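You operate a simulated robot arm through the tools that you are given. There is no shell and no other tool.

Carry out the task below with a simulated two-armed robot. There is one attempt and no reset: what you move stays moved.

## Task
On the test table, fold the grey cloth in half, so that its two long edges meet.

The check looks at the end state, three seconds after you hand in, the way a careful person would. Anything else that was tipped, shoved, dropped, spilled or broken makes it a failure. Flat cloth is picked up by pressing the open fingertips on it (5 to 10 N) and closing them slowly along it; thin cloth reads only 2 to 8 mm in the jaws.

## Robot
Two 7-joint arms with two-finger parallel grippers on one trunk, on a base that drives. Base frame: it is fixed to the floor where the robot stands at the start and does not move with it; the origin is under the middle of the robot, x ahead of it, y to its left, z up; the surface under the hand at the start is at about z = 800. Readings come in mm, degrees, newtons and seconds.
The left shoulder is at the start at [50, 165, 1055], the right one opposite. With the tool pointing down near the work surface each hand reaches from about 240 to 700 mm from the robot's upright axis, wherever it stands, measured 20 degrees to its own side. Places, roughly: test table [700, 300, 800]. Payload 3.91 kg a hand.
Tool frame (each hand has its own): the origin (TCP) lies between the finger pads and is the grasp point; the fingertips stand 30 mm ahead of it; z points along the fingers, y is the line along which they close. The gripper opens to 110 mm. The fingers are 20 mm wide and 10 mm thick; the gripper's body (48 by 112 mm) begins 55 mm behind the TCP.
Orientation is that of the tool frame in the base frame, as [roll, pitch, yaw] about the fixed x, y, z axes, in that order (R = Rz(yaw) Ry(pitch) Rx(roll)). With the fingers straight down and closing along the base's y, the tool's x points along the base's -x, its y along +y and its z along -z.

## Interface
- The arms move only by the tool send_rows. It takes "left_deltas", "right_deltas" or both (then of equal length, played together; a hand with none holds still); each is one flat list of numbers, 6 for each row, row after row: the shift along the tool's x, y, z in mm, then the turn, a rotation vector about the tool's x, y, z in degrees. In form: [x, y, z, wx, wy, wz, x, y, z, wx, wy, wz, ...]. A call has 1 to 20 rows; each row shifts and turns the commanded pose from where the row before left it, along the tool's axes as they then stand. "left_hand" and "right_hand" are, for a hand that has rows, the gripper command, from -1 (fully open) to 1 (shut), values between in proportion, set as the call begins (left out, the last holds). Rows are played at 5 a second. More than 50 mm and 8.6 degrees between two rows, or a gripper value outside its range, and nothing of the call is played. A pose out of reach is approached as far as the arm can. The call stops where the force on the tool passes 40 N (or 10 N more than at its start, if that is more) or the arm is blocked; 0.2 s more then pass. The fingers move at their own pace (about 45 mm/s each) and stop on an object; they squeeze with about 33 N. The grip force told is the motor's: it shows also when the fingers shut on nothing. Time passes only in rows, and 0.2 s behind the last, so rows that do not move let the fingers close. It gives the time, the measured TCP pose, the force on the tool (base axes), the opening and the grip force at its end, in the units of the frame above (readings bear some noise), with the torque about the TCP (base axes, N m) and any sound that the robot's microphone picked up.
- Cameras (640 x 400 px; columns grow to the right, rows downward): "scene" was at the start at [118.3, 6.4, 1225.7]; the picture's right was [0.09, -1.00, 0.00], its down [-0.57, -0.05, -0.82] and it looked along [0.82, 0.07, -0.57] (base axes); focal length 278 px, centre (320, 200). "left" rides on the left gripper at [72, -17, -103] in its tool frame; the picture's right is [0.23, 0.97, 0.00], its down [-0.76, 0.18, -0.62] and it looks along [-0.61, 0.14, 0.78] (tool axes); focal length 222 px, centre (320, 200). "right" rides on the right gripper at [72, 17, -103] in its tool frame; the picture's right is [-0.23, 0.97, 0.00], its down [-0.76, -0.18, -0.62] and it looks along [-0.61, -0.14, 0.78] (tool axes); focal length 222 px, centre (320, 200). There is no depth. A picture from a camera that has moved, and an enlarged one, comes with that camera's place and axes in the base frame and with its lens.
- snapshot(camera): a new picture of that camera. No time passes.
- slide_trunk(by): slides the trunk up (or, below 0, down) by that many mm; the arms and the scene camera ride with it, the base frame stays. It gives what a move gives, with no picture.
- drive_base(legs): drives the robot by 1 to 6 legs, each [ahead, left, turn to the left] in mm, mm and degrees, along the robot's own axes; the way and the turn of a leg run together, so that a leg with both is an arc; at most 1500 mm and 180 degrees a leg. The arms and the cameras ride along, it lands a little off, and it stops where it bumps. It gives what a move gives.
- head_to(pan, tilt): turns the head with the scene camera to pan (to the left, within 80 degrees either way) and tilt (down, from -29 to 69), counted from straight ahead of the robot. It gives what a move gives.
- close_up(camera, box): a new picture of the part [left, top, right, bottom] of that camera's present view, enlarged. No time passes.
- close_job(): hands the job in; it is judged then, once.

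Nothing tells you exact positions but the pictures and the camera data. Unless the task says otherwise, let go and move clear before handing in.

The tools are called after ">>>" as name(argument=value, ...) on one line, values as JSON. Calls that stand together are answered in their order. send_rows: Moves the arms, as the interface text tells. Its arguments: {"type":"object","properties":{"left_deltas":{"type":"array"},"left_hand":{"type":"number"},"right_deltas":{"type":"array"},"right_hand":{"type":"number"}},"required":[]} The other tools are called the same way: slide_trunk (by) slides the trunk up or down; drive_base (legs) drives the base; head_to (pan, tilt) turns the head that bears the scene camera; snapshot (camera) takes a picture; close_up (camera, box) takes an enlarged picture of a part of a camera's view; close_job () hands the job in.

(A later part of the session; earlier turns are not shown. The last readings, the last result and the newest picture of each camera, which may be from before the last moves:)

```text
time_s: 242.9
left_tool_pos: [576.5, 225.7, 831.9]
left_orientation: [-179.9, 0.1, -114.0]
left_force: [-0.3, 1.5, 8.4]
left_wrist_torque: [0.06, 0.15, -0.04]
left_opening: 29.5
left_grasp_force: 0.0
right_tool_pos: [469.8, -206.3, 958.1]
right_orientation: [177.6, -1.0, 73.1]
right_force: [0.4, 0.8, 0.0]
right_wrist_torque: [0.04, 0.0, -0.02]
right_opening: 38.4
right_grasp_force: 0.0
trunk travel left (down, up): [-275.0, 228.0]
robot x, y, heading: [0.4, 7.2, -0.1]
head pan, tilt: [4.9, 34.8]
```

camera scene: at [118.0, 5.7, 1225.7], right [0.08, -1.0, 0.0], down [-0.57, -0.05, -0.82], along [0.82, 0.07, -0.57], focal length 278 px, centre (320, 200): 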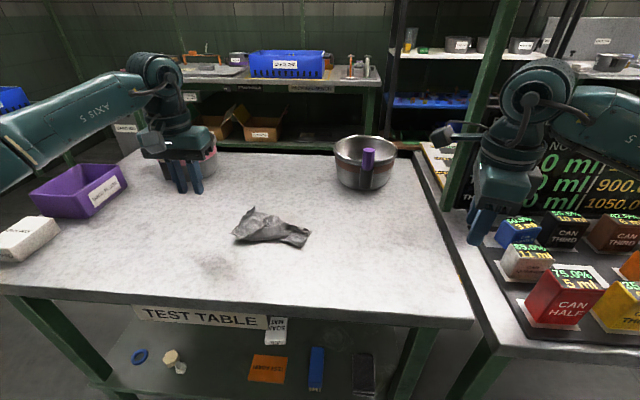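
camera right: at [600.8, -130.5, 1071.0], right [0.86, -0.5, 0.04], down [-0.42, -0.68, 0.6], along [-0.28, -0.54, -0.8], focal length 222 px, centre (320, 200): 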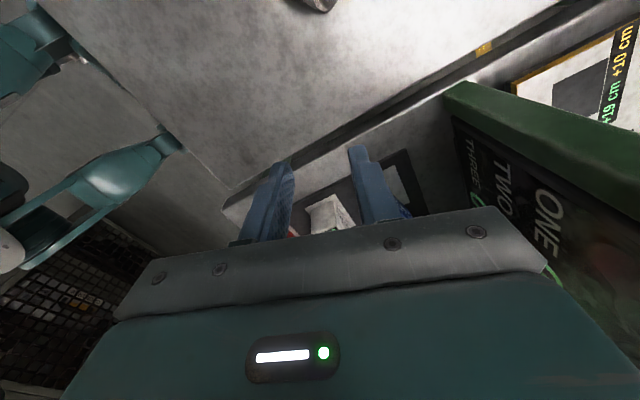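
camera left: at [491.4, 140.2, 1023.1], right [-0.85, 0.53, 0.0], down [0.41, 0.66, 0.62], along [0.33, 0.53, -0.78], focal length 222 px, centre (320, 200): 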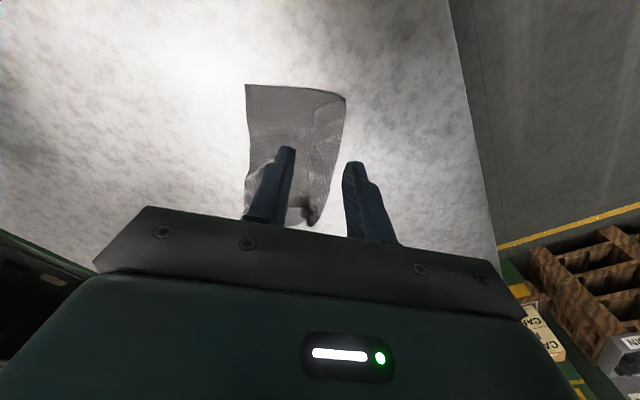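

Pressing with about 8 N. Closing in steps.

>>> send_rows(left_deltas=[0, 0, 0, 0, 0, 0], left_hand=0.56)

>>> send_rows(left_deltas=[0, 0, 0, 0, 0, 0], left_hand=0.64)

>>> send_rows(left_deltas=[0, 0, 0, 0, 0, 0], left_hand=0.72)

>>> send_rows(left_deltas=[0, 0, 0, 0, 0, 0], left_hand=0.81)

>>> close_up(camera="left", box=[180, 20, 460, 240])

```text
time_s: 243.3
left_tool_pos: [576.3, 225.6, 832.0]
left_orientation: [-179.8, 0.0, -114.0]
left_force: [1.3, 0.5, 9.3]
left_wrist_torque: [0.02, 0.12, -0.01]
left_opening: 23.2
left_grasp_force: 0.0
right_tool_pos: [469.8, -207.4, 958.2]
right_orientation: [177.6, -0.9, 73.1]
right_force: [-0.2, 0.3, 0.4]
right_wrist_torque: [0.0, 0.02, 0.0]
right_opening: 38.4
right_grasp_force: 0.0
trunk travel left (down, up): [-275.0, 228.0]
robot x, y, heading: [-2.7, -3.0, -0.1]
head pan, tilt: [4.9, 34.8]
```

```text
time_s: 243.7
left_tool_pos: [575.9, 225.6, 830.9]
left_orientation: [-179.9, 0.1, -114.0]
left_force: [-0.6, 1.0, 11.0]
left_wrist_torque: [0.08, 0.13, 0.01]
left_opening: 20.5
left_grasp_force: 0.8
right_tool_pos: [470.3, -207.3, 958.3]
right_orientation: [177.5, -0.8, 73.1]
right_force: [0.2, 0.1, -1.1]
right_wrist_torque: [0.02, -0.02, -0.04]
right_opening: 38.4
right_grasp_force: 0.0
trunk travel left (down, up): [-275.0, 228.0]
robot x, y, heading: [-2.7, -1.4, -0.2]
head pan, tilt: [4.9, 34.8]
```

```text
time_s: 244.1
left_tool_pos: [575.5, 224.9, 831.4]
left_orientation: [-179.9, 0.0, -114.1]
left_force: [0.7, -0.7, 11.5]
left_wrist_torque: [0.04, 0.11, 0.0]
left_opening: 15.0
left_grasp_force: 0.0
right_tool_pos: [470.1, -207.1, 958.0]
right_orientation: [177.5, -0.9, 73.0]
right_force: [-0.4, 0.2, -0.2]
right_wrist_torque: [-0.02, -0.03, -0.01]
right_opening: 38.3
right_grasp_force: 0.0
trunk travel left (down, up): [-275.0, 228.0]
robot x, y, heading: [-1.4, 0.3, 0.2]
head pan, tilt: [4.9, 34.8]
```

```text
time_s: 244.5
left_tool_pos: [575.5, 226.1, 830.2]
left_orientation: [-179.9, 0.0, -114.0]
left_force: [1.8, -1.0, 12.1]
left_wrist_torque: [0.01, 0.06, 0.0]
left_opening: 9.8
left_grasp_force: 0.0
right_tool_pos: [469.7, -208.0, 957.5]
right_orientation: [177.4, -0.9, 73.0]
right_force: [-0.1, 0.7, 0.0]
right_wrist_torque: [-0.03, 0.01, 0.02]
right_opening: 38.5
right_grasp_force: 0.2
trunk travel left (down, up): [-275.0, 228.0]
robot x, y, heading: [3.8, -2.2, -0.1]
head pan, tilt: [4.9, 34.8]
```

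```text
1.82 times, centred on (320, 130) of left
camera zoom: at [560.7, 152.6, 935.3], right [-0.98, 0.19, 0.0], down [0.15, 0.77, 0.62], along [0.12, 0.61, -0.78], focal length 404 px, centre (320, 327)
```

zoom: 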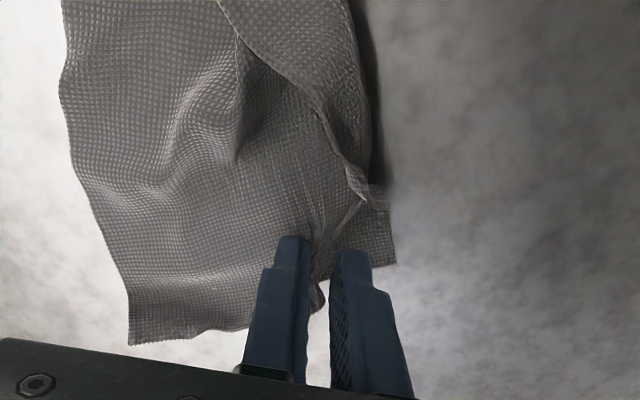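

>>> send_rows(left_deltas=[0, 0, -0.3, 0, 0, 0, 0, 0, 0, 0, 0, 0, 0, 0, 0, 0, 0, 0], left_hand=1)

>>> send_rows(left_deltas=[0, 0, -5, 0, 0, 0, 0, -2, -9, 0, 0, 0, 0, -3, -9, 0, 0, 0, 0, -4, -9, 0, 0, 0, 0, -5, -9, 0, 0, 0, 0, -6, -8, 0, 0, 0, 0, 0, 0, 0, 0, 0])

>>> close_up(camera="left", box=[160, 0, 480, 240])

>>> close_up(camera="scene", box=[230, 170, 342, 260])

```text
time_s: 245.3
left_tool_pos: [575.7, 225.9, 832.1]
left_orientation: [-180.0, 0.0, -114.1]
left_force: [-3.4, 0.9, 10.4]
left_wrist_torque: [0.01, 0.12, 0.02]
left_opening: 2.4
left_grasp_force: 33.2
right_tool_pos: [468.9, -207.5, 958.5]
right_orientation: [177.4, -0.9, 73.1]
right_force: [0.0, -0.7, 0.1]
right_wrist_torque: [0.01, 0.0, 0.01]
right_opening: 38.7
right_grasp_force: 0.1
trunk travel left (down, up): [-275.0, 228.0]
robot x, y, heading: [1.1, -0.9, 0.1]
head pan, tilt: [4.9, 34.8]
```

```text
time_s: 246.9
left_tool_pos: [594.7, 219.6, 881.1]
left_orientation: [179.9, 0.1, -114.0]
left_force: [0.8, -0.1, 0.3]
left_wrist_torque: [0.0, 0.01, 0.01]
left_opening: 2.3
left_grasp_force: 33.0
right_tool_pos: [471.1, -206.9, 957.8]
right_orientation: [177.6, -0.8, 73.1]
right_force: [-0.1, 0.2, -0.1]
right_wrist_torque: [0.0, -0.03, 0.0]
right_opening: 38.6
right_grasp_force: 0.1
trunk travel left (down, up): [-275.0, 228.0]
robot x, y, heading: [-1.3, -0.3, -0.1]
head pan, tilt: [4.9, 34.8]
```

```text
1.67 times, centred on (320, 120) of left
camera zoom: at [579.3, 145.4, 984.0], right [-0.98, 0.19, 0.0], down [0.15, 0.77, 0.62], along [0.12, 0.61, -0.78], focal length 370 px, centre (320, 333)
```

zoom: 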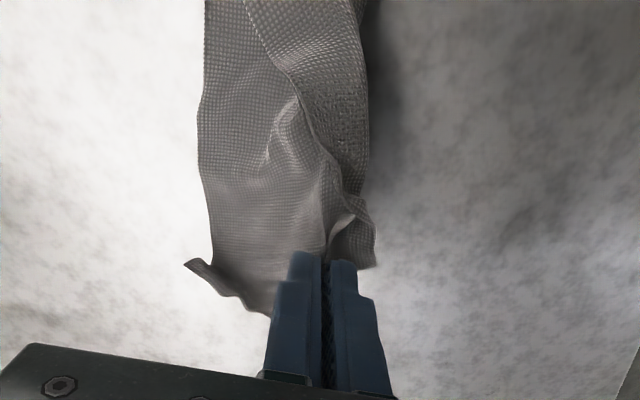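

```text
4.44 times, centred on (286, 215) of scene
camera zoom: at [118.0, 5.8, 1225.7], right [0.08, -1.0, 0.0], down [-0.57, -0.05, -0.82], along [0.82, 0.07, -0.57], focal length 1237 px, centre (471, 133)
```

zoom: 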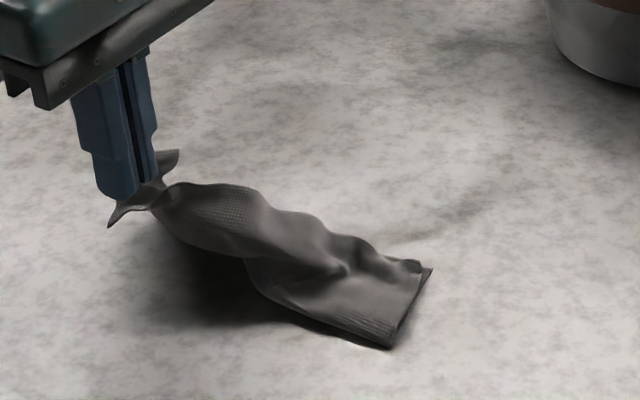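

The far-left strip is held and lifted. I'll carry it over the crease toward the near edge.

>>> send_rows(left_deltas=[-0.7, -6.2, 2, 0, 0, 0, -0.7, -6.2, 4, 0, 0, 0, -0.7, -6.2, 5, 0, 0, 0, -0.8, -6.2, 6, 0, 0, 0, -0.8, -6.4, 6, 0, 0, 0, 0, 0, 0, 0, 0, 0])

>>> close_up(camera="left", box=[160, 0, 480, 240])

>>> close_up(camera="scene", box=[230, 170, 342, 260])

```text
time_s: 248.3
left_tool_pos: [623.5, 208.0, 856.2]
left_orientation: [180.0, 0.0, -113.9]
left_force: [-0.5, -0.2, 0.0]
left_wrist_torque: [-0.03, -0.01, 0.02]
left_opening: 2.5
left_grasp_force: 33.4
right_tool_pos: [471.1, -206.0, 959.0]
right_orientation: [177.7, -0.8, 73.1]
right_force: [0.4, -0.7, -0.2]
right_wrist_torque: [0.0, 0.02, -0.02]
right_opening: 38.7
right_grasp_force: 0.1
trunk travel left (down, up): [-275.0, 228.0]
robot x, y, heading: [4.4, -3.1, -0.1]
head pan, tilt: [4.9, 34.8]
```

```text
1.67 times, centred on (320, 120) of left
camera zoom: at [609.7, 135.4, 960.4], right [-0.98, 0.19, 0.0], down [0.15, 0.77, 0.62], along [0.12, 0.61, -0.78], focal length 370 px, centre (320, 333)
```

zoom: 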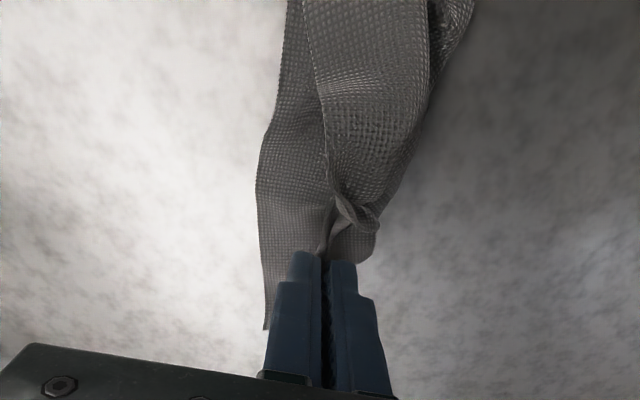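

```text
4.44 times, centred on (286, 215) of scene
camera zoom: at [118.0, 5.8, 1225.7], right [0.08, -1.0, 0.0], down [-0.57, -0.05, -0.82], along [0.82, 0.07, -0.57], focal length 1237 px, centre (471, 133)
```

zoom: 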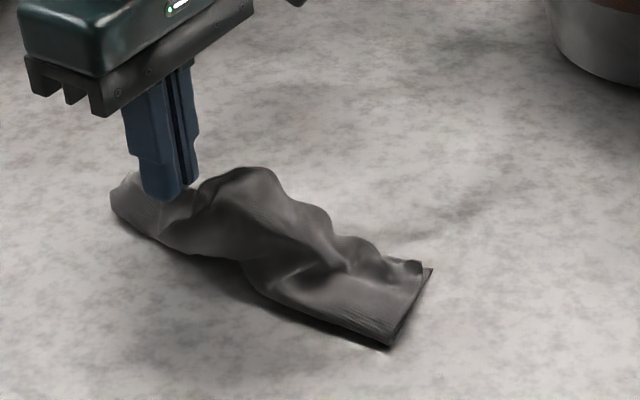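

The cloth now looks like a folded strip overall. Moving the last bit toward the near edge and lowering, then a slow release.

>>> send_rows(left_deltas=[0, -4, 5, 0, 0, 0, 0, -4, 6, 0, 0, 0, 0, -4, 6, 0, 0, 0, 0, -2, 3, 0, 0, 0, 0, 0, 0, 0, 0, 0])

>>> send_rows(left_deltas=[0, 0, 0, 0, 0, 0], left_hand=0.85)

>>> send_rows(left_deltas=[0, 0, 0, 0, 0, 0, 0, 0, 0, 0, 0, 0], left_hand=0.6)

>>> close_up(camera="left", box=[160, 0, 480, 240])

>>> close_up(camera="scene", box=[230, 170, 342, 260])

```text
time_s: 249.5
left_tool_pos: [637.4, 202.1, 836.6]
left_orientation: [-180.0, 0.1, -114.1]
left_force: [-0.2, -0.2, 0.5]
left_wrist_torque: [0.0, 0.01, 0.0]
left_opening: 2.3
left_grasp_force: 32.9
right_tool_pos: [470.3, -208.1, 957.8]
right_orientation: [177.6, -0.8, 73.1]
right_force: [0.9, 0.6, -0.1]
right_wrist_torque: [0.01, -0.01, 0.04]
right_opening: 38.4
right_grasp_force: 0.1
trunk travel left (down, up): [-275.0, 228.0]
robot x, y, heading: [-0.8, -3.3, -0.1]
head pan, tilt: [4.9, 34.8]
```

```text
time_s: 249.9
left_tool_pos: [637.6, 202.8, 836.8]
left_orientation: [-179.9, 0.0, -113.9]
left_force: [0.5, 0.4, 0.0]
left_wrist_torque: [-0.01, -0.01, 0.01]
left_opening: 7.9
left_grasp_force: 0.1
right_tool_pos: [470.4, -207.9, 958.9]
right_orientation: [177.6, -0.8, 73.2]
right_force: [0.7, -0.2, -0.4]
right_wrist_torque: [-0.01, -0.04, -0.01]
right_opening: 38.3
right_grasp_force: 0.0
trunk travel left (down, up): [-275.0, 228.0]
robot x, y, heading: [3.5, 0.2, -0.3]
head pan, tilt: [4.9, 34.8]
```

```text
time_s: 250.5
left_tool_pos: [636.5, 202.3, 836.5]
left_orientation: [-180.0, 0.0, -114.0]
left_force: [0.6, -0.5, 0.0]
left_wrist_torque: [0.01, 0.0, -0.01]
left_opening: 22.2
left_grasp_force: 0.0
right_tool_pos: [471.6, -207.1, 958.5]
right_orientation: [177.6, -0.7, 73.1]
right_force: [0.1, 0.3, -0.1]
right_wrist_torque: [0.02, -0.03, 0.0]
right_opening: 38.5
right_grasp_force: 0.0
trunk travel left (down, up): [-275.0, 228.0]
robot x, y, heading: [1.3, 0.4, -0.2]
head pan, tilt: [4.9, 34.8]
```

```text
1.67 times, centred on (320, 120) of left
camera zoom: at [622.7, 129.5, 940.5], right [-0.98, 0.19, 0.0], down [0.15, 0.77, 0.62], along [0.12, 0.61, -0.78], focal length 370 px, centre (320, 333)
```

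zoom: 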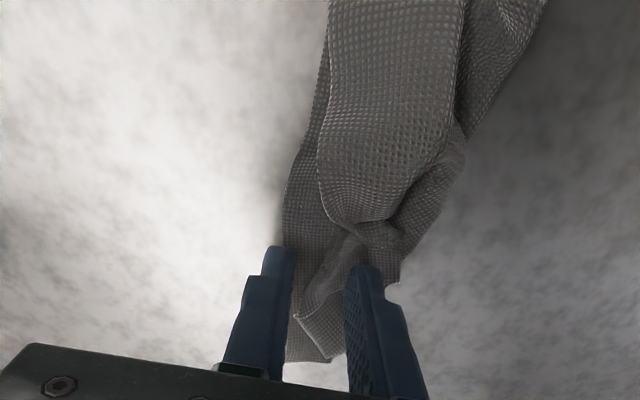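

```text
4.44 times, centred on (286, 215) of scene
camera zoom: at [118.0, 5.8, 1225.7], right [0.08, -1.0, 0.0], down [-0.57, -0.05, -0.82], along [0.82, 0.07, -0.57], focal length 1237 px, centre (471, 133)
```

zoom: 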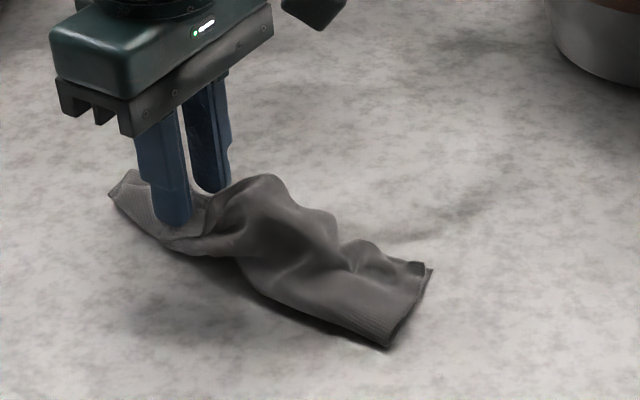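

>>> send_rows(left_deltas=[0, 0, -8, 0, 0, 0, 0, 0, -20, 0, 0, 0, 0, 0, -30, 0, 0, 0, 0, 0, -30, 0, 0, 0, 0, 20, -20, 0, 0, 0, 0, 25, 0, 0, 0, 0, 0, 25, 0, 0, 0, 0, 0, 0, 0, 0, 0, 0])

>>> close_up(camera="left", box=[120, 0, 440, 200])

>>> close_up(camera="scene", box=[240, 190, 336, 260])

```text
time_s: 252.3
left_tool_pos: [572.1, 231.7, 944.8]
left_orientation: [-180.0, 0.1, -114.1]
left_force: [-0.6, 0.0, -0.3]
left_wrist_torque: [-0.02, 0.0, -0.01]
left_opening: 21.9
left_grasp_force: 0.0
right_tool_pos: [470.1, -208.3, 956.9]
right_orientation: [177.5, -0.8, 73.0]
right_force: [0.5, -0.9, 0.5]
right_wrist_torque: [0.01, 0.04, -0.02]
right_opening: 38.4
right_grasp_force: 0.1
trunk travel left (down, up): [-275.0, 228.0]
robot x, y, heading: [-1.2, 2.2, -0.2]
head pan, tilt: [4.9, 34.8]
```

```text
2.00 times, centred on (280, 100) of left
camera zoom: at [557.7, 158.1, 1048.4], right [-0.98, 0.19, 0.0], down [0.15, 0.77, 0.62], along [0.12, 0.61, -0.78], focal length 444 px, centre (400, 400)
```

zoom: 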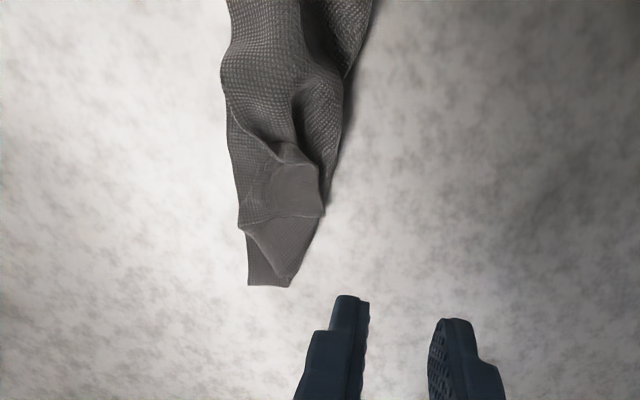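

```text
5.71 times, centred on (288, 225) of scene
camera zoom: at [118.0, 5.8, 1225.7], right [0.08, -1.0, 0.0], down [-0.57, -0.05, -0.82], along [0.82, 0.07, -0.57], focal length 1590 px, centre (503, 57)
```

zoom: 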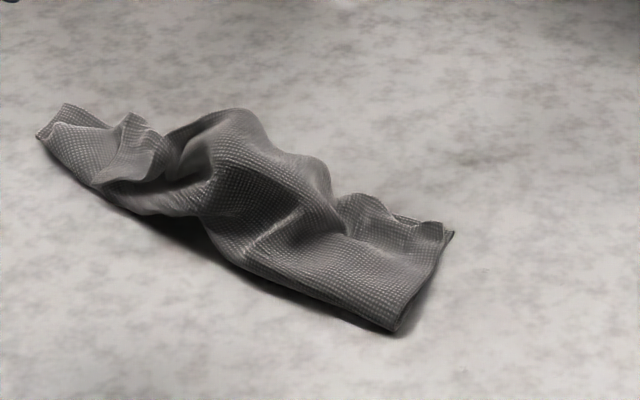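

The left end came over but is skewed and partly doubled back, and it's at the edge of reach. I'll drag the cloth closer by pinching both layers at the already folded right end (around (574, 89)) and pulling along its length, which also straightens it.

>>> send_rows(left_deltas=[21.7, -10, 8, 0, 0, 0, 21.7, -10, 10, 0, 0, 0, 21.7, -10, 14, 0, 0, 0, 21.7, -10, 16, 0, 0, 0, 21.7, -10, 18, 0, 0, 0, 21.7, -10, 18, 0, 0, 0, 0, 0, 5, 0, 0, 0, 0, 0, 0, 0, 0, 0], left_hand=0.55)

>>> close_up(camera="left", box=[180, 20, 460, 240])

>>> close_up(camera="scene", box=[250, 190, 346, 260])

```text
time_s: 254.1
left_tool_pos: [574.3, 89.1, 855.8]
left_orientation: [180.0, 0.0, -114.0]
left_force: [-0.7, 0.7, -0.7]
left_wrist_torque: [-0.03, 0.0, 0.02]
left_opening: 24.9
left_grasp_force: 0.1
right_tool_pos: [471.5, -207.5, 957.9]
right_orientation: [177.6, -0.7, 73.0]
right_force: [-0.1, 0.7, -0.1]
right_wrist_torque: [0.01, 0.02, 0.02]
right_opening: 38.6
right_grasp_force: 0.0
trunk travel left (down, up): [-275.0, 228.0]
robot x, y, heading: [-0.8, 0.7, -0.0]
head pan, tilt: [4.9, 34.8]
```

```text
1.82 times, centred on (320, 130) of left
camera zoom: at [560.5, 14.3, 959.3], right [-0.98, 0.19, 0.0], down [0.15, 0.77, 0.62], along [0.12, 0.61, -0.78], focal length 404 px, centre (320, 327)
```

zoom: 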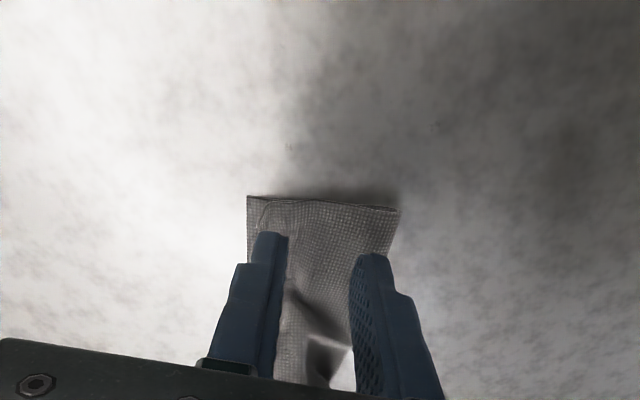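

```text
5.71 times, centred on (298, 225) of scene
camera zoom: at [118.0, 5.8, 1225.7], right [0.08, -1.0, 0.0], down [-0.57, -0.05, -0.82], along [0.82, 0.07, -0.57], focal length 1590 px, centre (446, 57)
```

zoom: 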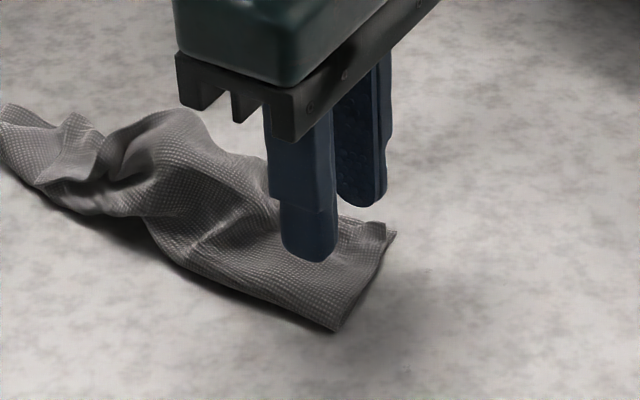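

The right end's fold is excellent (corners within ~6 mm). Pressing and pinching both layers there.

>>> send_rows(left_deltas=[0, 0, 7, 0, 0, 0, 0, 0, 7, 0, 0, 0, 0, 0, 5, 0, 0, 0, 0, 0, 2, 0, 0, 0, 0, 0, 0, 0, 0, 0])

>>> send_rows(left_deltas=[0, 0, 1, 0, 0, 0, 0, 0, 0, 0, 0, 0])

>>> send_rows(left_deltas=[0, 0, 0.8, 0, 0, 0, 0, 0, 0, 0, 0, 0])

```text
time_s: 255.3
left_tool_pos: [574.2, 88.6, 834.6]
left_orientation: [180.0, 0.0, -114.1]
left_force: [0.5, 0.0, 1.0]
left_wrist_torque: [0.0, 0.01, 0.02]
left_opening: 24.6
left_grasp_force: 0.0
right_tool_pos: [470.4, -206.8, 957.8]
right_orientation: [177.6, -0.8, 73.2]
right_force: [0.4, 0.5, -0.8]
right_wrist_torque: [0.05, 0.0, -0.03]
right_opening: 38.5
right_grasp_force: 0.1
trunk travel left (down, up): [-275.0, 228.0]
robot x, y, heading: [-0.6, 2.0, -0.0]
head pan, tilt: [4.9, 34.8]
```

```text
time_s: 255.9
left_tool_pos: [575.1, 88.2, 832.6]
left_orientation: [179.9, 0.0, -114.0]
left_force: [-0.2, -0.1, 0.5]
left_wrist_torque: [0.02, 0.02, 0.0]
left_opening: 25.0
left_grasp_force: 0.2
right_tool_pos: [470.4, -207.6, 958.5]
right_orientation: [177.6, -0.8, 73.1]
right_force: [-0.9, -0.3, 0.0]
right_wrist_torque: [0.02, 0.02, 0.03]
right_opening: 38.5
right_grasp_force: 0.1
trunk travel left (down, up): [-275.0, 228.0]
robot x, y, heading: [-3.0, -0.4, -0.0]
head pan, tilt: [4.9, 34.8]
```

```text
time_s: 256.5
left_tool_pos: [576.3, 87.2, 833.4]
left_orientation: [-179.9, 0.0, -114.0]
left_force: [-0.9, -1.3, 3.1]
left_wrist_torque: [-0.03, -0.02, -0.01]
left_opening: 24.7
left_grasp_force: 0.1
right_tool_pos: [471.0, -205.8, 957.8]
right_orientation: [177.7, -0.9, 73.0]
right_force: [-0.1, 0.4, -0.1]
right_wrist_torque: [0.02, 0.01, 0.01]
right_opening: 38.5
right_grasp_force: 0.1
trunk travel left (down, up): [-275.0, 228.0]
robot x, y, heading: [-1.5, -6.2, -0.2]
head pan, tilt: [4.9, 34.8]
```

I'll first try simply pressing (about 9 N) and sliding 15 mm, to see whether both layers move together without a pinch.

>>> send_rows(left_deltas=[0, 0, 0.7, 0, 0, 0, 0, 0, 0, 0, 0, 0])

>>> send_rows(left_deltas=[3, 0, 0, 0, 0, 0, 4, 0, 0, 0, 0, 0, 4, 0, 0, 0, 0, 0, 4, 0, 0, 0, 0, 0, 0, 0, 0, 0, 0, 0])

>>> close_up(camera="left", box=[180, 20, 460, 240])

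>>> close_up(camera="scene", box=[250, 190, 346, 260])

```text
time_s: 257.1
left_tool_pos: [574.0, 88.7, 832.9]
left_orientation: [-179.8, 0.0, -114.1]
left_force: [-0.4, -1.0, 4.0]
left_wrist_torque: [-0.09, 0.01, -0.02]
left_opening: 24.8
left_grasp_force: 0.1
right_tool_pos: [469.6, -206.9, 958.7]
right_orientation: [177.6, -0.9, 73.1]
right_force: [-0.1, 0.0, 0.0]
right_wrist_torque: [-0.01, -0.01, 0.0]
right_opening: 38.7
right_grasp_force: 0.1
trunk travel left (down, up): [-275.0, 228.0]
robot x, y, heading: [1.4, 0.2, -0.1]
head pan, tilt: [4.9, 34.8]
```

```text
time_s: 258.3
left_tool_pos: [569.0, 75.2, 833.0]
left_orientation: [-179.9, 0.0, -113.8]
left_force: [0.3, 1.6, 7.8]
left_wrist_torque: [0.01, -0.03, 0.02]
left_opening: 24.6
left_grasp_force: 0.0
right_tool_pos: [471.0, -207.7, 958.8]
right_orientation: [177.6, -0.8, 73.2]
right_force: [0.1, 0.6, -1.0]
right_wrist_torque: [0.01, 0.02, -0.02]
right_opening: 38.7
right_grasp_force: 0.1
trunk travel left (down, up): [-275.0, 228.0]
robot x, y, heading: [-1.6, -1.8, 0.2]
head pan, tilt: [4.9, 34.8]
```

```text
1.82 times, centred on (320, 130) of left
camera zoom: at [553.5, 0.8, 936.4], right [-0.98, 0.19, 0.0], down [0.15, 0.77, 0.62], along [0.12, 0.61, -0.78], focal length 404 px, centre (320, 327)
```

zoom: 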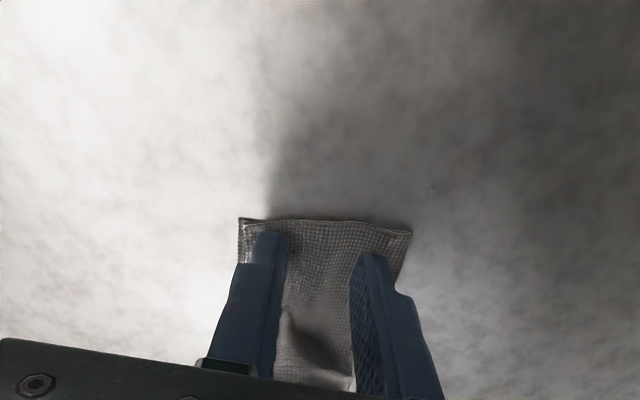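

```text
5.71 times, centred on (298, 225) of scene
camera zoom: at [117.4, 5.9, 1225.8], right [0.08, -1.0, 0.0], down [-0.57, -0.05, -0.82], along [0.82, 0.07, -0.57], focal length 1590 px, centre (446, 57)
```

zoom: 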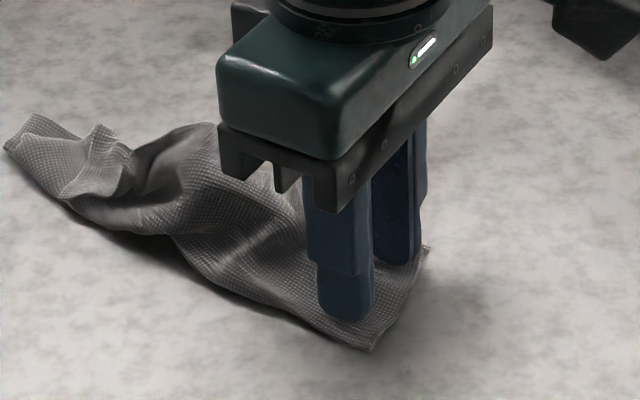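

Press-dragging works — both layers move together and the right end stays aligned. Continuing about 100 mm.

>>> send_rows(left_deltas=[6, 0, 0, 0, 0, 0, 6, 0, 0, 0, 0, 0, 6, 0, 0, 0, 0, 0, 6, 0, 0, 0, 0, 0, 6, 0, 0, 0, 0, 0, 6, 0, 0, 0, 0, 0, 6, 0, 0, 0, 0, 0, 6, 0, 0, 0, 0, 0, 6, 0, 0, 0, 0, 0, 6, 0, 0, 0, 0, 0, 6, 0, 0, 0, 0, 0, 6, 0, 0, 0, 0, 0, 6, 0, 0, 0, 0, 0, 6, 0, 0, 0, 0, 0, 6, 0, 0, 0, 0, 0, 0, 0, 0, 0, 0, 0])

>>> close_up(camera="scene", box=[250, 190, 362, 280])

>>> close_up(camera="left", box=[180, 20, 460, 240])

```text
time_s: 261.7
left_tool_pos: [532.3, -7.8, 832.8]
left_orientation: [-179.9, -0.1, -114.0]
left_force: [0.0, 1.5, 7.2]
left_wrist_torque: [0.0, -0.04, -0.01]
left_opening: 25.0
left_grasp_force: 0.1
right_tool_pos: [470.4, -207.2, 958.0]
right_orientation: [177.6, -0.8, 73.1]
right_force: [0.9, 0.8, -0.1]
right_wrist_torque: [-0.01, -0.02, 0.0]
right_opening: 38.3
right_grasp_force: 0.0
trunk travel left (down, up): [-275.0, 228.0]
robot x, y, heading: [0.6, 1.4, -0.1]
head pan, tilt: [4.9, 34.8]
```

```text
4.44 times, centred on (306, 235) of scene
camera zoom: at [117.5, 5.9, 1225.8], right [0.08, -1.0, 0.0], down [-0.57, -0.05, -0.82], along [0.82, 0.07, -0.57], focal length 1237 px, centre (382, 44)
```

zoom: 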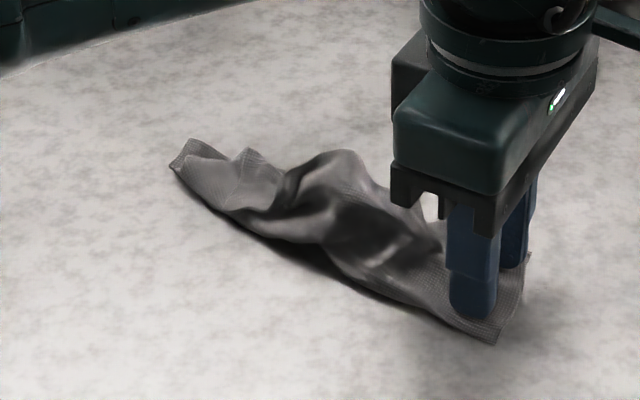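

```text
1.82 times, centred on (320, 130) of left
camera zoom: at [516.8, -81.3, 936.4], right [-0.98, 0.19, 0.0], down [0.15, 0.77, 0.62], along [0.12, 0.61, -0.78], focal length 404 px, centre (320, 327)
```

zoom: 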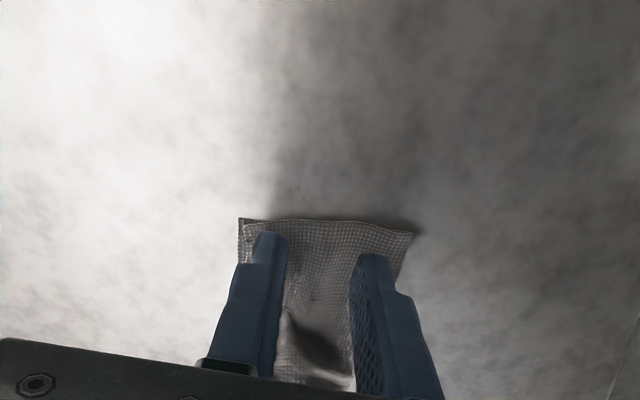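

The whole cloth followed. Lifting the left hand and looking at the left end again.

>>> send_rows(left_deltas=[0, 0, -8, 0, 0, 0, 0, 0, -20, 0, 0, 0, 0, 0, -30, 0, 0, 0, 0, 0, -30, 0, 0, 0, -20, 8, -20, 0, 0, 0, -25, 8, 0, 0, 0, 0, -25, 8, 0, 0, 0, 0, -25, 8, 0, 0, 0, 0, -25, 8, 0, 0, 0, 0, -25, 8, 0, 0, 0, 0, -25, 0, 0, 0, 0, 0, 0, 0, 0, 0, 0, 0])

>>> close_up(camera="left", box=[120, 0, 440, 200])

>>> close_up(camera="scene", box=[270, 200, 366, 270])

```text
time_s: 264.3
left_tool_pos: [556.1, 167.7, 939.2]
left_orientation: [180.0, 0.0, -114.1]
left_force: [-0.1, 0.0, -0.3]
left_wrist_torque: [0.03, 0.01, 0.0]
left_opening: 24.8
left_grasp_force: 0.1
right_tool_pos: [469.8, -206.3, 957.9]
right_orientation: [177.6, -0.8, 73.0]
right_force: [0.4, 0.2, 0.2]
right_wrist_torque: [0.0, -0.01, -0.01]
right_opening: 38.5
right_grasp_force: 0.0
trunk travel left (down, up): [-275.0, 228.0]
robot x, y, heading: [0.6, 3.2, -0.1]
head pan, tilt: [4.9, 34.8]
```

```text
2.00 times, centred on (280, 100) of left
camera zoom: at [542.0, 94.4, 1043.5], right [-0.98, 0.19, 0.0], down [0.15, 0.77, 0.62], along [0.12, 0.61, -0.78], focal length 444 px, centre (400, 400)
```

zoom: 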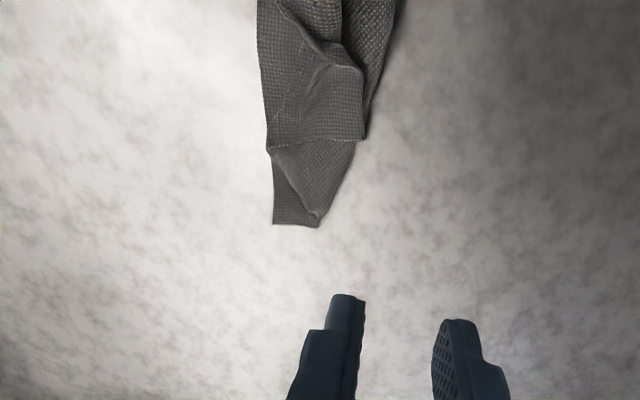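

```text
5.71 times, centred on (318, 235) of scene
camera zoom: at [118.0, 5.8, 1225.7], right [0.08, -1.0, 0.0], down [-0.57, -0.05, -0.82], along [0.82, 0.07, -0.57], focal length 1590 px, centre (331, 0)
```

zoom: 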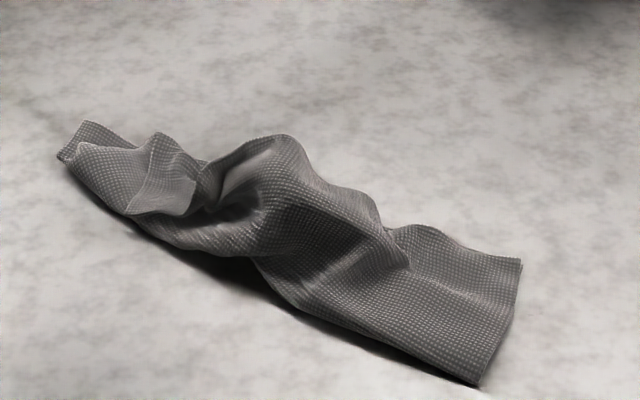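

The left end: the bottom layer's corner (near-left) is at (621, 153), and the top strip with the far-left corner is doubled back, its free edge pointing toward the robot. I'll pull that strip back out (toward the robot side) to lay the left end flat, then redo its fold with a low rolling path.

>>> send_rows(left_deltas=[12, -7, 12, 0, 0, 0, 13, -7, 14, 0, 0, 0, 13, -7, 14, 0, 0, 0, 12, -8, 14, 0, 0, 0, 0, 0, 14, 0, 0, 0, 0, 0, 12, 0, 0, 0, 0, 0, 0, 0, 0, 0], left_hand=0.42)

>>> close_up(camera="left", box=[180, 20, 460, 240])

>>> close_up(camera="scene", box=[260, 190, 356, 260])

```text
time_s: 265.9
left_tool_pos: [565.0, 110.2, 859.4]
left_orientation: [180.0, -0.1, -114.0]
left_force: [-0.7, -0.5, -0.7]
left_wrist_torque: [0.02, 0.01, 0.02]
left_opening: 31.7
left_grasp_force: 0.0
right_tool_pos: [470.4, -206.4, 957.8]
right_orientation: [177.6, -0.8, 73.2]
right_force: [0.0, 0.0, 0.9]
right_wrist_torque: [-0.01, 0.02, -0.01]
right_opening: 38.8
right_grasp_force: 0.0
trunk travel left (down, up): [-275.0, 228.0]
robot x, y, heading: [1.6, 0.5, -0.3]
head pan, tilt: [4.9, 34.8]
```

```text
1.82 times, centred on (320, 130) of left
camera zoom: at [550.0, 36.6, 963.6], right [-0.98, 0.19, 0.0], down [0.15, 0.77, 0.62], along [0.12, 0.61, -0.78], focal length 404 px, centre (320, 327)
```

zoom: 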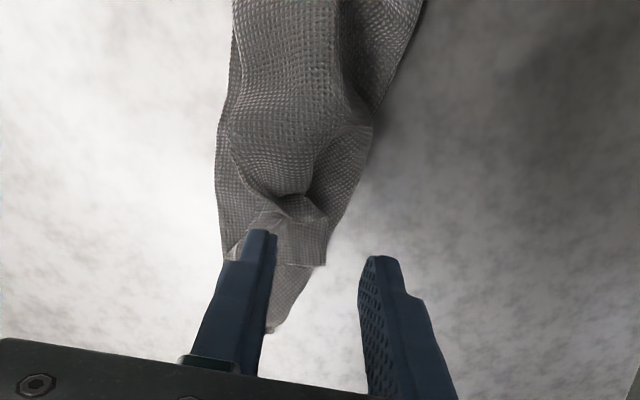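

```text
5.71 times, centred on (308, 225) of scene
camera zoom: at [118.0, 5.8, 1225.7], right [0.08, -1.0, 0.0], down [-0.57, -0.05, -0.82], along [0.82, 0.07, -0.57], focal length 1590 px, centre (389, 57)
```

zoom: 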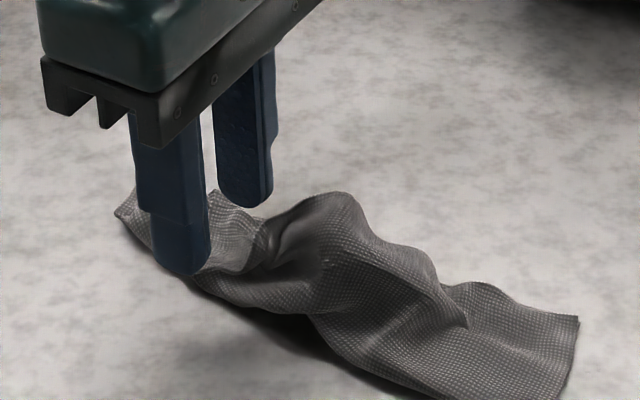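

>>> send_rows(left_deltas=[-3, 0, 7, 0, 0, 0, 0, 0, 7, 0, 0, 0, 0, 0, 5, 0, 0, 0, 0, 0, 2, 0, 0, 0, 0, 0, 0, 0, 0, 0])

>>> close_up(camera="left", box=[180, 20, 460, 240])

```text
time_s: 267.1
left_tool_pos: [565.5, 112.0, 840.5]
left_orientation: [179.9, 0.0, -114.0]
left_force: [0.6, 0.9, 0.4]
left_wrist_torque: [-0.01, -0.04, -0.03]
left_opening: 31.9
left_grasp_force: 0.2
right_tool_pos: [469.7, -207.6, 958.0]
right_orientation: [177.6, -0.9, 73.0]
right_force: [-0.1, 0.7, 0.1]
right_wrist_torque: [-0.01, 0.01, 0.0]
right_opening: 38.5
right_grasp_force: 0.0
trunk travel left (down, up): [-275.0, 228.0]
robot x, y, heading: [2.1, -0.4, -0.1]
head pan, tilt: [4.9, 34.8]
```

```text
1.82 times, centred on (320, 130) of left
camera zoom: at [550.5, 39.0, 943.1], right [-0.98, 0.19, 0.0], down [0.15, 0.77, 0.62], along [0.12, 0.61, -0.78], focal length 404 px, centre (320, 327)
```

zoom: 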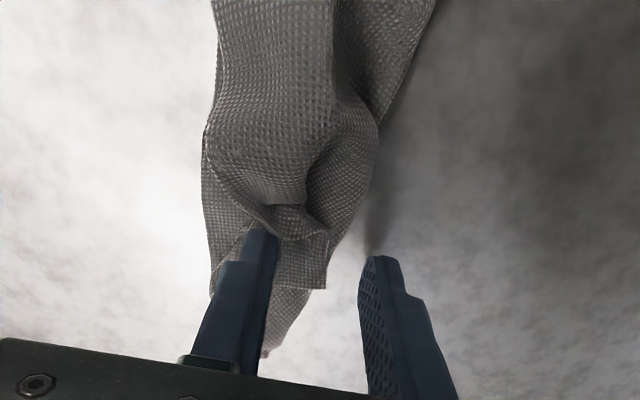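

>>> send_rows(left_deltas=[-3, 0, 2, 0, 0, 0, 0, 0, 2, 0, 0, 0, 0, 0, 0, 0, 0, 0])

>>> send_rows(left_deltas=[0, 0, 1.2, 0, 0, 0, 0, 0, 0, 0, 0, 0])

>>> send_rows(left_deltas=[0, 0, 0.8, 0, 0, 0, 0, 0, 0, 0, 0, 0])

```text
time_s: 267.9
left_tool_pos: [566.2, 114.5, 835.6]
left_orientation: [180.0, 0.0, -114.0]
left_force: [0.3, 0.2, 0.1]
left_wrist_torque: [0.04, -0.02, 0.01]
left_opening: 31.9
left_grasp_force: 0.2
right_tool_pos: [470.2, -206.6, 958.2]
right_orientation: [177.6, -0.8, 73.1]
right_force: [-0.6, -0.7, -0.2]
right_wrist_torque: [0.02, -0.02, -0.03]
right_opening: 38.3
right_grasp_force: 0.1
trunk travel left (down, up): [-275.0, 228.0]
robot x, y, heading: [-2.5, -1.4, -0.2]
head pan, tilt: [4.9, 34.8]
```

```text
time_s: 268.5
left_tool_pos: [567.2, 114.5, 835.4]
left_orientation: [180.0, 0.1, -114.1]
left_force: [0.0, 0.1, -0.3]
left_wrist_torque: [0.0, 0.01, 0.03]
left_opening: 32.0
left_grasp_force: 0.1
right_tool_pos: [470.2, -207.6, 958.4]
right_orientation: [177.6, -0.8, 73.1]
right_force: [0.0, 0.0, -0.1]
right_wrist_torque: [-0.01, 0.02, -0.02]
right_opening: 38.6
right_grasp_force: 0.2
trunk travel left (down, up): [-275.0, 228.0]
robot x, y, heading: [2.5, 3.2, -0.3]
head pan, tilt: [4.9, 34.8]
```

```text
time_s: 269.1
left_tool_pos: [566.7, 114.9, 833.3]
left_orientation: [-180.0, 0.1, -114.1]
left_force: [1.0, 0.7, 0.8]
left_wrist_torque: [-0.02, -0.03, -0.01]
left_opening: 31.7
left_grasp_force: 0.1
right_tool_pos: [470.7, -207.0, 957.5]
right_orientation: [177.5, -0.7, 73.1]
right_force: [0.6, 0.0, 0.6]
right_wrist_torque: [-0.01, 0.0, -0.01]
right_opening: 38.6
right_grasp_force: 0.0
trunk travel left (down, up): [-275.0, 228.0]
robot x, y, heading: [1.2, 0.5, -0.1]
head pan, tilt: [4.9, 34.8]
```

>>> send_rows(left_deltas=[0, 0, 0.6, 0, 0, 0, 0, 0, 0, 0, 0, 0], left_hand=0.52)

>>> send_rows(left_deltas=[0, 0, 0, 0, 0, 0], left_hand=0.62)

>>> send_rows(left_deltas=[0, 0, 0, 0, 0, 0], left_hand=0.72)

>>> close_up(camera="left", box=[180, 20, 460, 240])

```text
time_s: 269.7
left_tool_pos: [566.8, 115.9, 832.9]
left_orientation: [-179.9, 0.0, -114.0]
left_force: [0.0, -0.5, 1.8]
left_wrist_torque: [-0.03, -0.02, -0.03]
left_opening: 26.5
left_grasp_force: 0.4
right_tool_pos: [471.1, -207.5, 957.8]
right_orientation: [177.6, -0.8, 73.1]
right_force: [0.2, -0.1, 0.2]
right_wrist_torque: [0.01, 0.01, 0.0]
right_opening: 38.3
right_grasp_force: 0.1
trunk travel left (down, up): [-275.0, 228.0]
robot x, y, heading: [1.1, -0.9, 0.1]
head pan, tilt: [4.9, 34.8]
```

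```text
time_s: 270.1
left_tool_pos: [566.8, 115.0, 833.0]
left_orientation: [-180.0, 0.0, -114.0]
left_force: [0.8, -1.3, 2.9]
left_wrist_torque: [-0.01, -0.03, 0.01]
left_opening: 21.3
left_grasp_force: 0.2
right_tool_pos: [470.2, -207.0, 956.9]
right_orientation: [177.6, -0.8, 73.1]
right_force: [0.6, -0.7, 0.2]
right_wrist_torque: [0.01, -0.01, -0.01]
right_opening: 38.5
right_grasp_force: 0.0
trunk travel left (down, up): [-275.0, 228.0]
robot x, y, heading: [-2.0, 2.6, -0.1]
head pan, tilt: [4.9, 34.8]
```

```text
time_s: 270.5
left_tool_pos: [567.2, 115.5, 832.8]
left_orientation: [179.9, 0.0, -114.1]
left_force: [0.2, -0.4, 2.5]
left_wrist_torque: [-0.03, -0.01, 0.0]
left_opening: 15.3
left_grasp_force: 0.0
right_tool_pos: [470.2, -207.4, 956.9]
right_orientation: [177.5, -0.8, 73.1]
right_force: [-0.2, 0.9, -1.2]
right_wrist_torque: [0.02, 0.01, 0.03]
right_opening: 38.7
right_grasp_force: 0.0
trunk travel left (down, up): [-275.0, 228.0]
robot x, y, heading: [0.7, 1.1, -0.4]
head pan, tilt: [4.9, 34.8]
```

```text
1.82 times, centred on (320, 130) of left
camera zoom: at [551.9, 42.0, 936.9], right [-0.98, 0.19, 0.0], down [0.15, 0.77, 0.62], along [0.12, 0.61, -0.78], focal length 404 px, centre (320, 327)
```

zoom: 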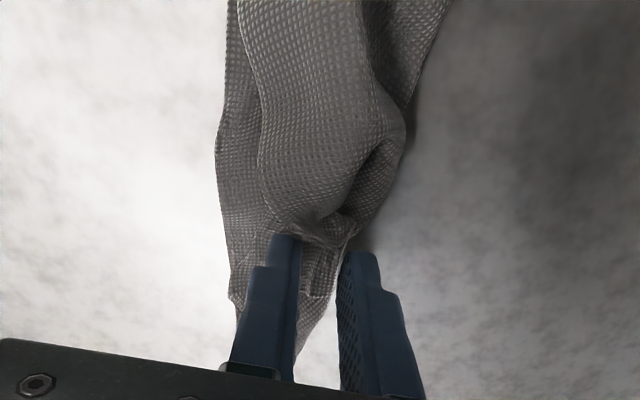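

>>> send_rows(left_deltas=[0, 0, 0, 0, 0, 0], left_hand=0.82)

>>> send_rows(left_deltas=[0, 0, 0, 0, 0, 0, 0, 0, 0, 0, 0, 0, 0, 0, 0, 0, 0, 0], left_hand=1)

>>> send_rows(left_deltas=[0, 0, -5, 0, 0, 0, 0, 0, -10, 0, 0, 0, 0, 2, -10, 0, 0, 0, 0, 0, 0, 0, 0, 0])

>>> close_up(camera="left", box=[180, 20, 460, 240])

>>> close_up(camera="scene", box=[260, 180, 372, 270])

```text
time_s: 270.9
left_tool_pos: [566.4, 114.4, 834.1]
left_orientation: [-180.0, 0.0, -114.0]
left_force: [-1.6, -0.3, 2.9]
left_wrist_torque: [-0.01, -0.01, -0.02]
left_opening: 9.8
left_grasp_force: 0.1
right_tool_pos: [469.7, -207.7, 957.4]
right_orientation: [177.6, -0.8, 73.1]
right_force: [0.3, 0.5, 0.6]
right_wrist_torque: [0.02, -0.01, 0.01]
right_opening: 38.7
right_grasp_force: 0.1
trunk travel left (down, up): [-275.0, 228.0]
robot x, y, heading: [-3.8, 0.6, -0.2]
head pan, tilt: [4.9, 34.8]
```

```text
time_s: 271.7
left_tool_pos: [567.2, 114.7, 833.8]
left_orientation: [-179.9, 0.1, -114.0]
left_force: [-0.4, -1.2, 4.1]
left_wrist_torque: [-0.02, 0.0, 0.01]
left_opening: 2.7
left_grasp_force: 33.4
right_tool_pos: [468.9, -207.3, 958.9]
right_orientation: [177.6, -0.9, 73.1]
right_force: [-0.3, -0.7, -0.9]
right_wrist_torque: [-0.01, -0.02, -0.01]
right_opening: 38.5
right_grasp_force: 0.1
trunk travel left (down, up): [-275.0, 228.0]
robot x, y, heading: [0.3, 0.5, -0.0]
head pan, tilt: [4.9, 34.8]
```

```text
time_s: 272.7
left_tool_pos: [564.9, 115.3, 856.4]
left_orientation: [-180.0, 0.1, -114.0]
left_force: [-0.4, -0.1, -0.1]
left_wrist_torque: [-0.03, 0.01, 0.03]
left_opening: 2.8
left_grasp_force: 32.2
right_tool_pos: [471.0, -207.9, 958.2]
right_orientation: [177.5, -0.9, 73.1]
right_force: [0.6, 0.2, -1.0]
right_wrist_torque: [-0.02, 0.01, -0.01]
right_opening: 38.4
right_grasp_force: 0.1
trunk travel left (down, up): [-275.0, 228.0]
robot x, y, heading: [-1.5, -0.3, -0.0]
head pan, tilt: [4.9, 34.8]
```

```text
1.82 times, centred on (320, 130) of left
camera zoom: at [549.9, 42.3, 961.4], right [-0.98, 0.19, 0.0], down [0.15, 0.77, 0.62], along [0.12, 0.61, -0.78], focal length 404 px, centre (320, 327)
```

zoom: 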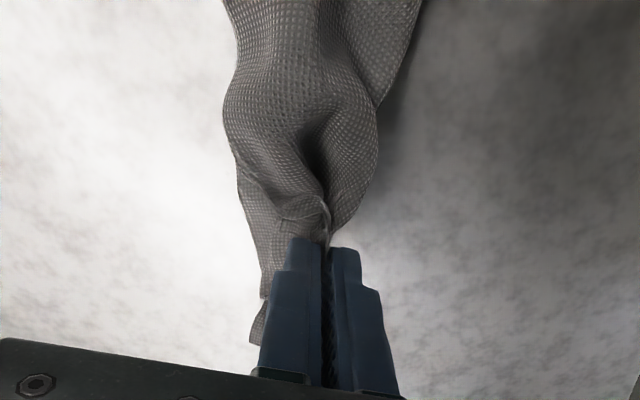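

```text
4.44 times, centred on (316, 225) of scene
camera zoom: at [118.0, 5.8, 1225.7], right [0.08, -1.0, 0.0], down [-0.57, -0.05, -0.82], along [0.82, 0.07, -0.57], focal length 1237 px, centre (338, 89)
```

zoom: 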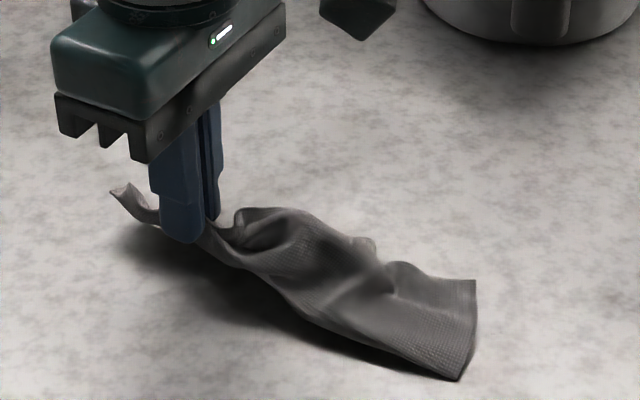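

>>> send_rows(left_deltas=[0, 8, 2, 0, 0, 0, 0, 8, 2, 0, 0, 0, 0, 8, 2, 0, 0, 0, 0, 8, 2, 0, 0, 0, 0, 8, 0, 0, 0, 0, 0, 8, 0, 0, 0, 0, 0, 0, 0, 0, 0, 0])

>>> close_up(camera="left", box=[120, 0, 440, 240])

>>> close_up(camera="scene", box=[260, 180, 372, 270])

```text
time_s: 274.3
left_tool_pos: [519.0, 134.4, 848.8]
left_orientation: [-179.9, 0.0, -113.9]
left_force: [0.2, -0.3, 0.1]
left_wrist_torque: [-0.01, -0.02, -0.01]
left_opening: 2.3
left_grasp_force: 33.1
right_tool_pos: [470.5, -206.7, 958.5]
right_orientation: [177.5, -0.7, 73.1]
right_force: [0.0, 0.2, 0.0]
right_wrist_torque: [0.0, -0.01, -0.01]
right_opening: 38.5
right_grasp_force: 0.1
trunk travel left (down, up): [-275.0, 228.0]
robot x, y, heading: [-1.3, -3.5, 0.2]
head pan, tilt: [4.9, 34.8]
```

```text
1.67 times, centred on (280, 120) of left
camera zoom: at [505.2, 61.6, 953.7], right [-0.98, 0.19, 0.0], down [0.15, 0.77, 0.62], along [0.12, 0.61, -0.78], focal length 370 px, centre (387, 333)
```

zoom: 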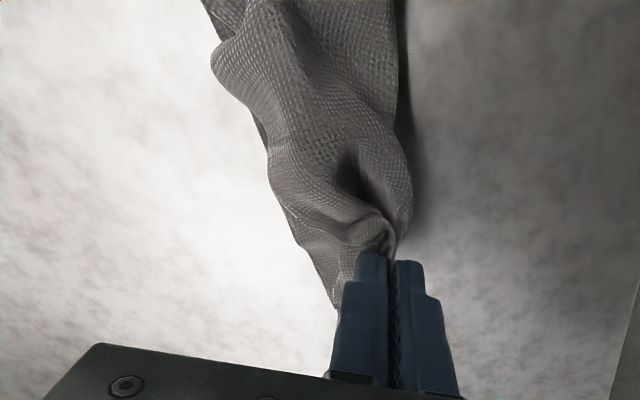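

```text
4.44 times, centred on (316, 225) of scene
camera zoom: at [118.0, 5.8, 1225.7], right [0.08, -1.0, 0.0], down [-0.57, -0.05, -0.82], along [0.82, 0.07, -0.57], focal length 1237 px, centre (338, 89)
```

zoom: 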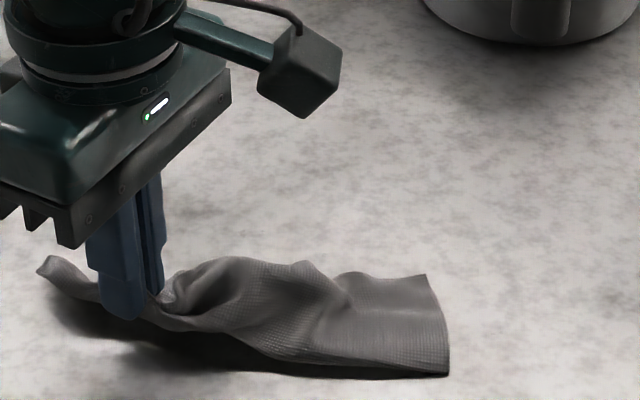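

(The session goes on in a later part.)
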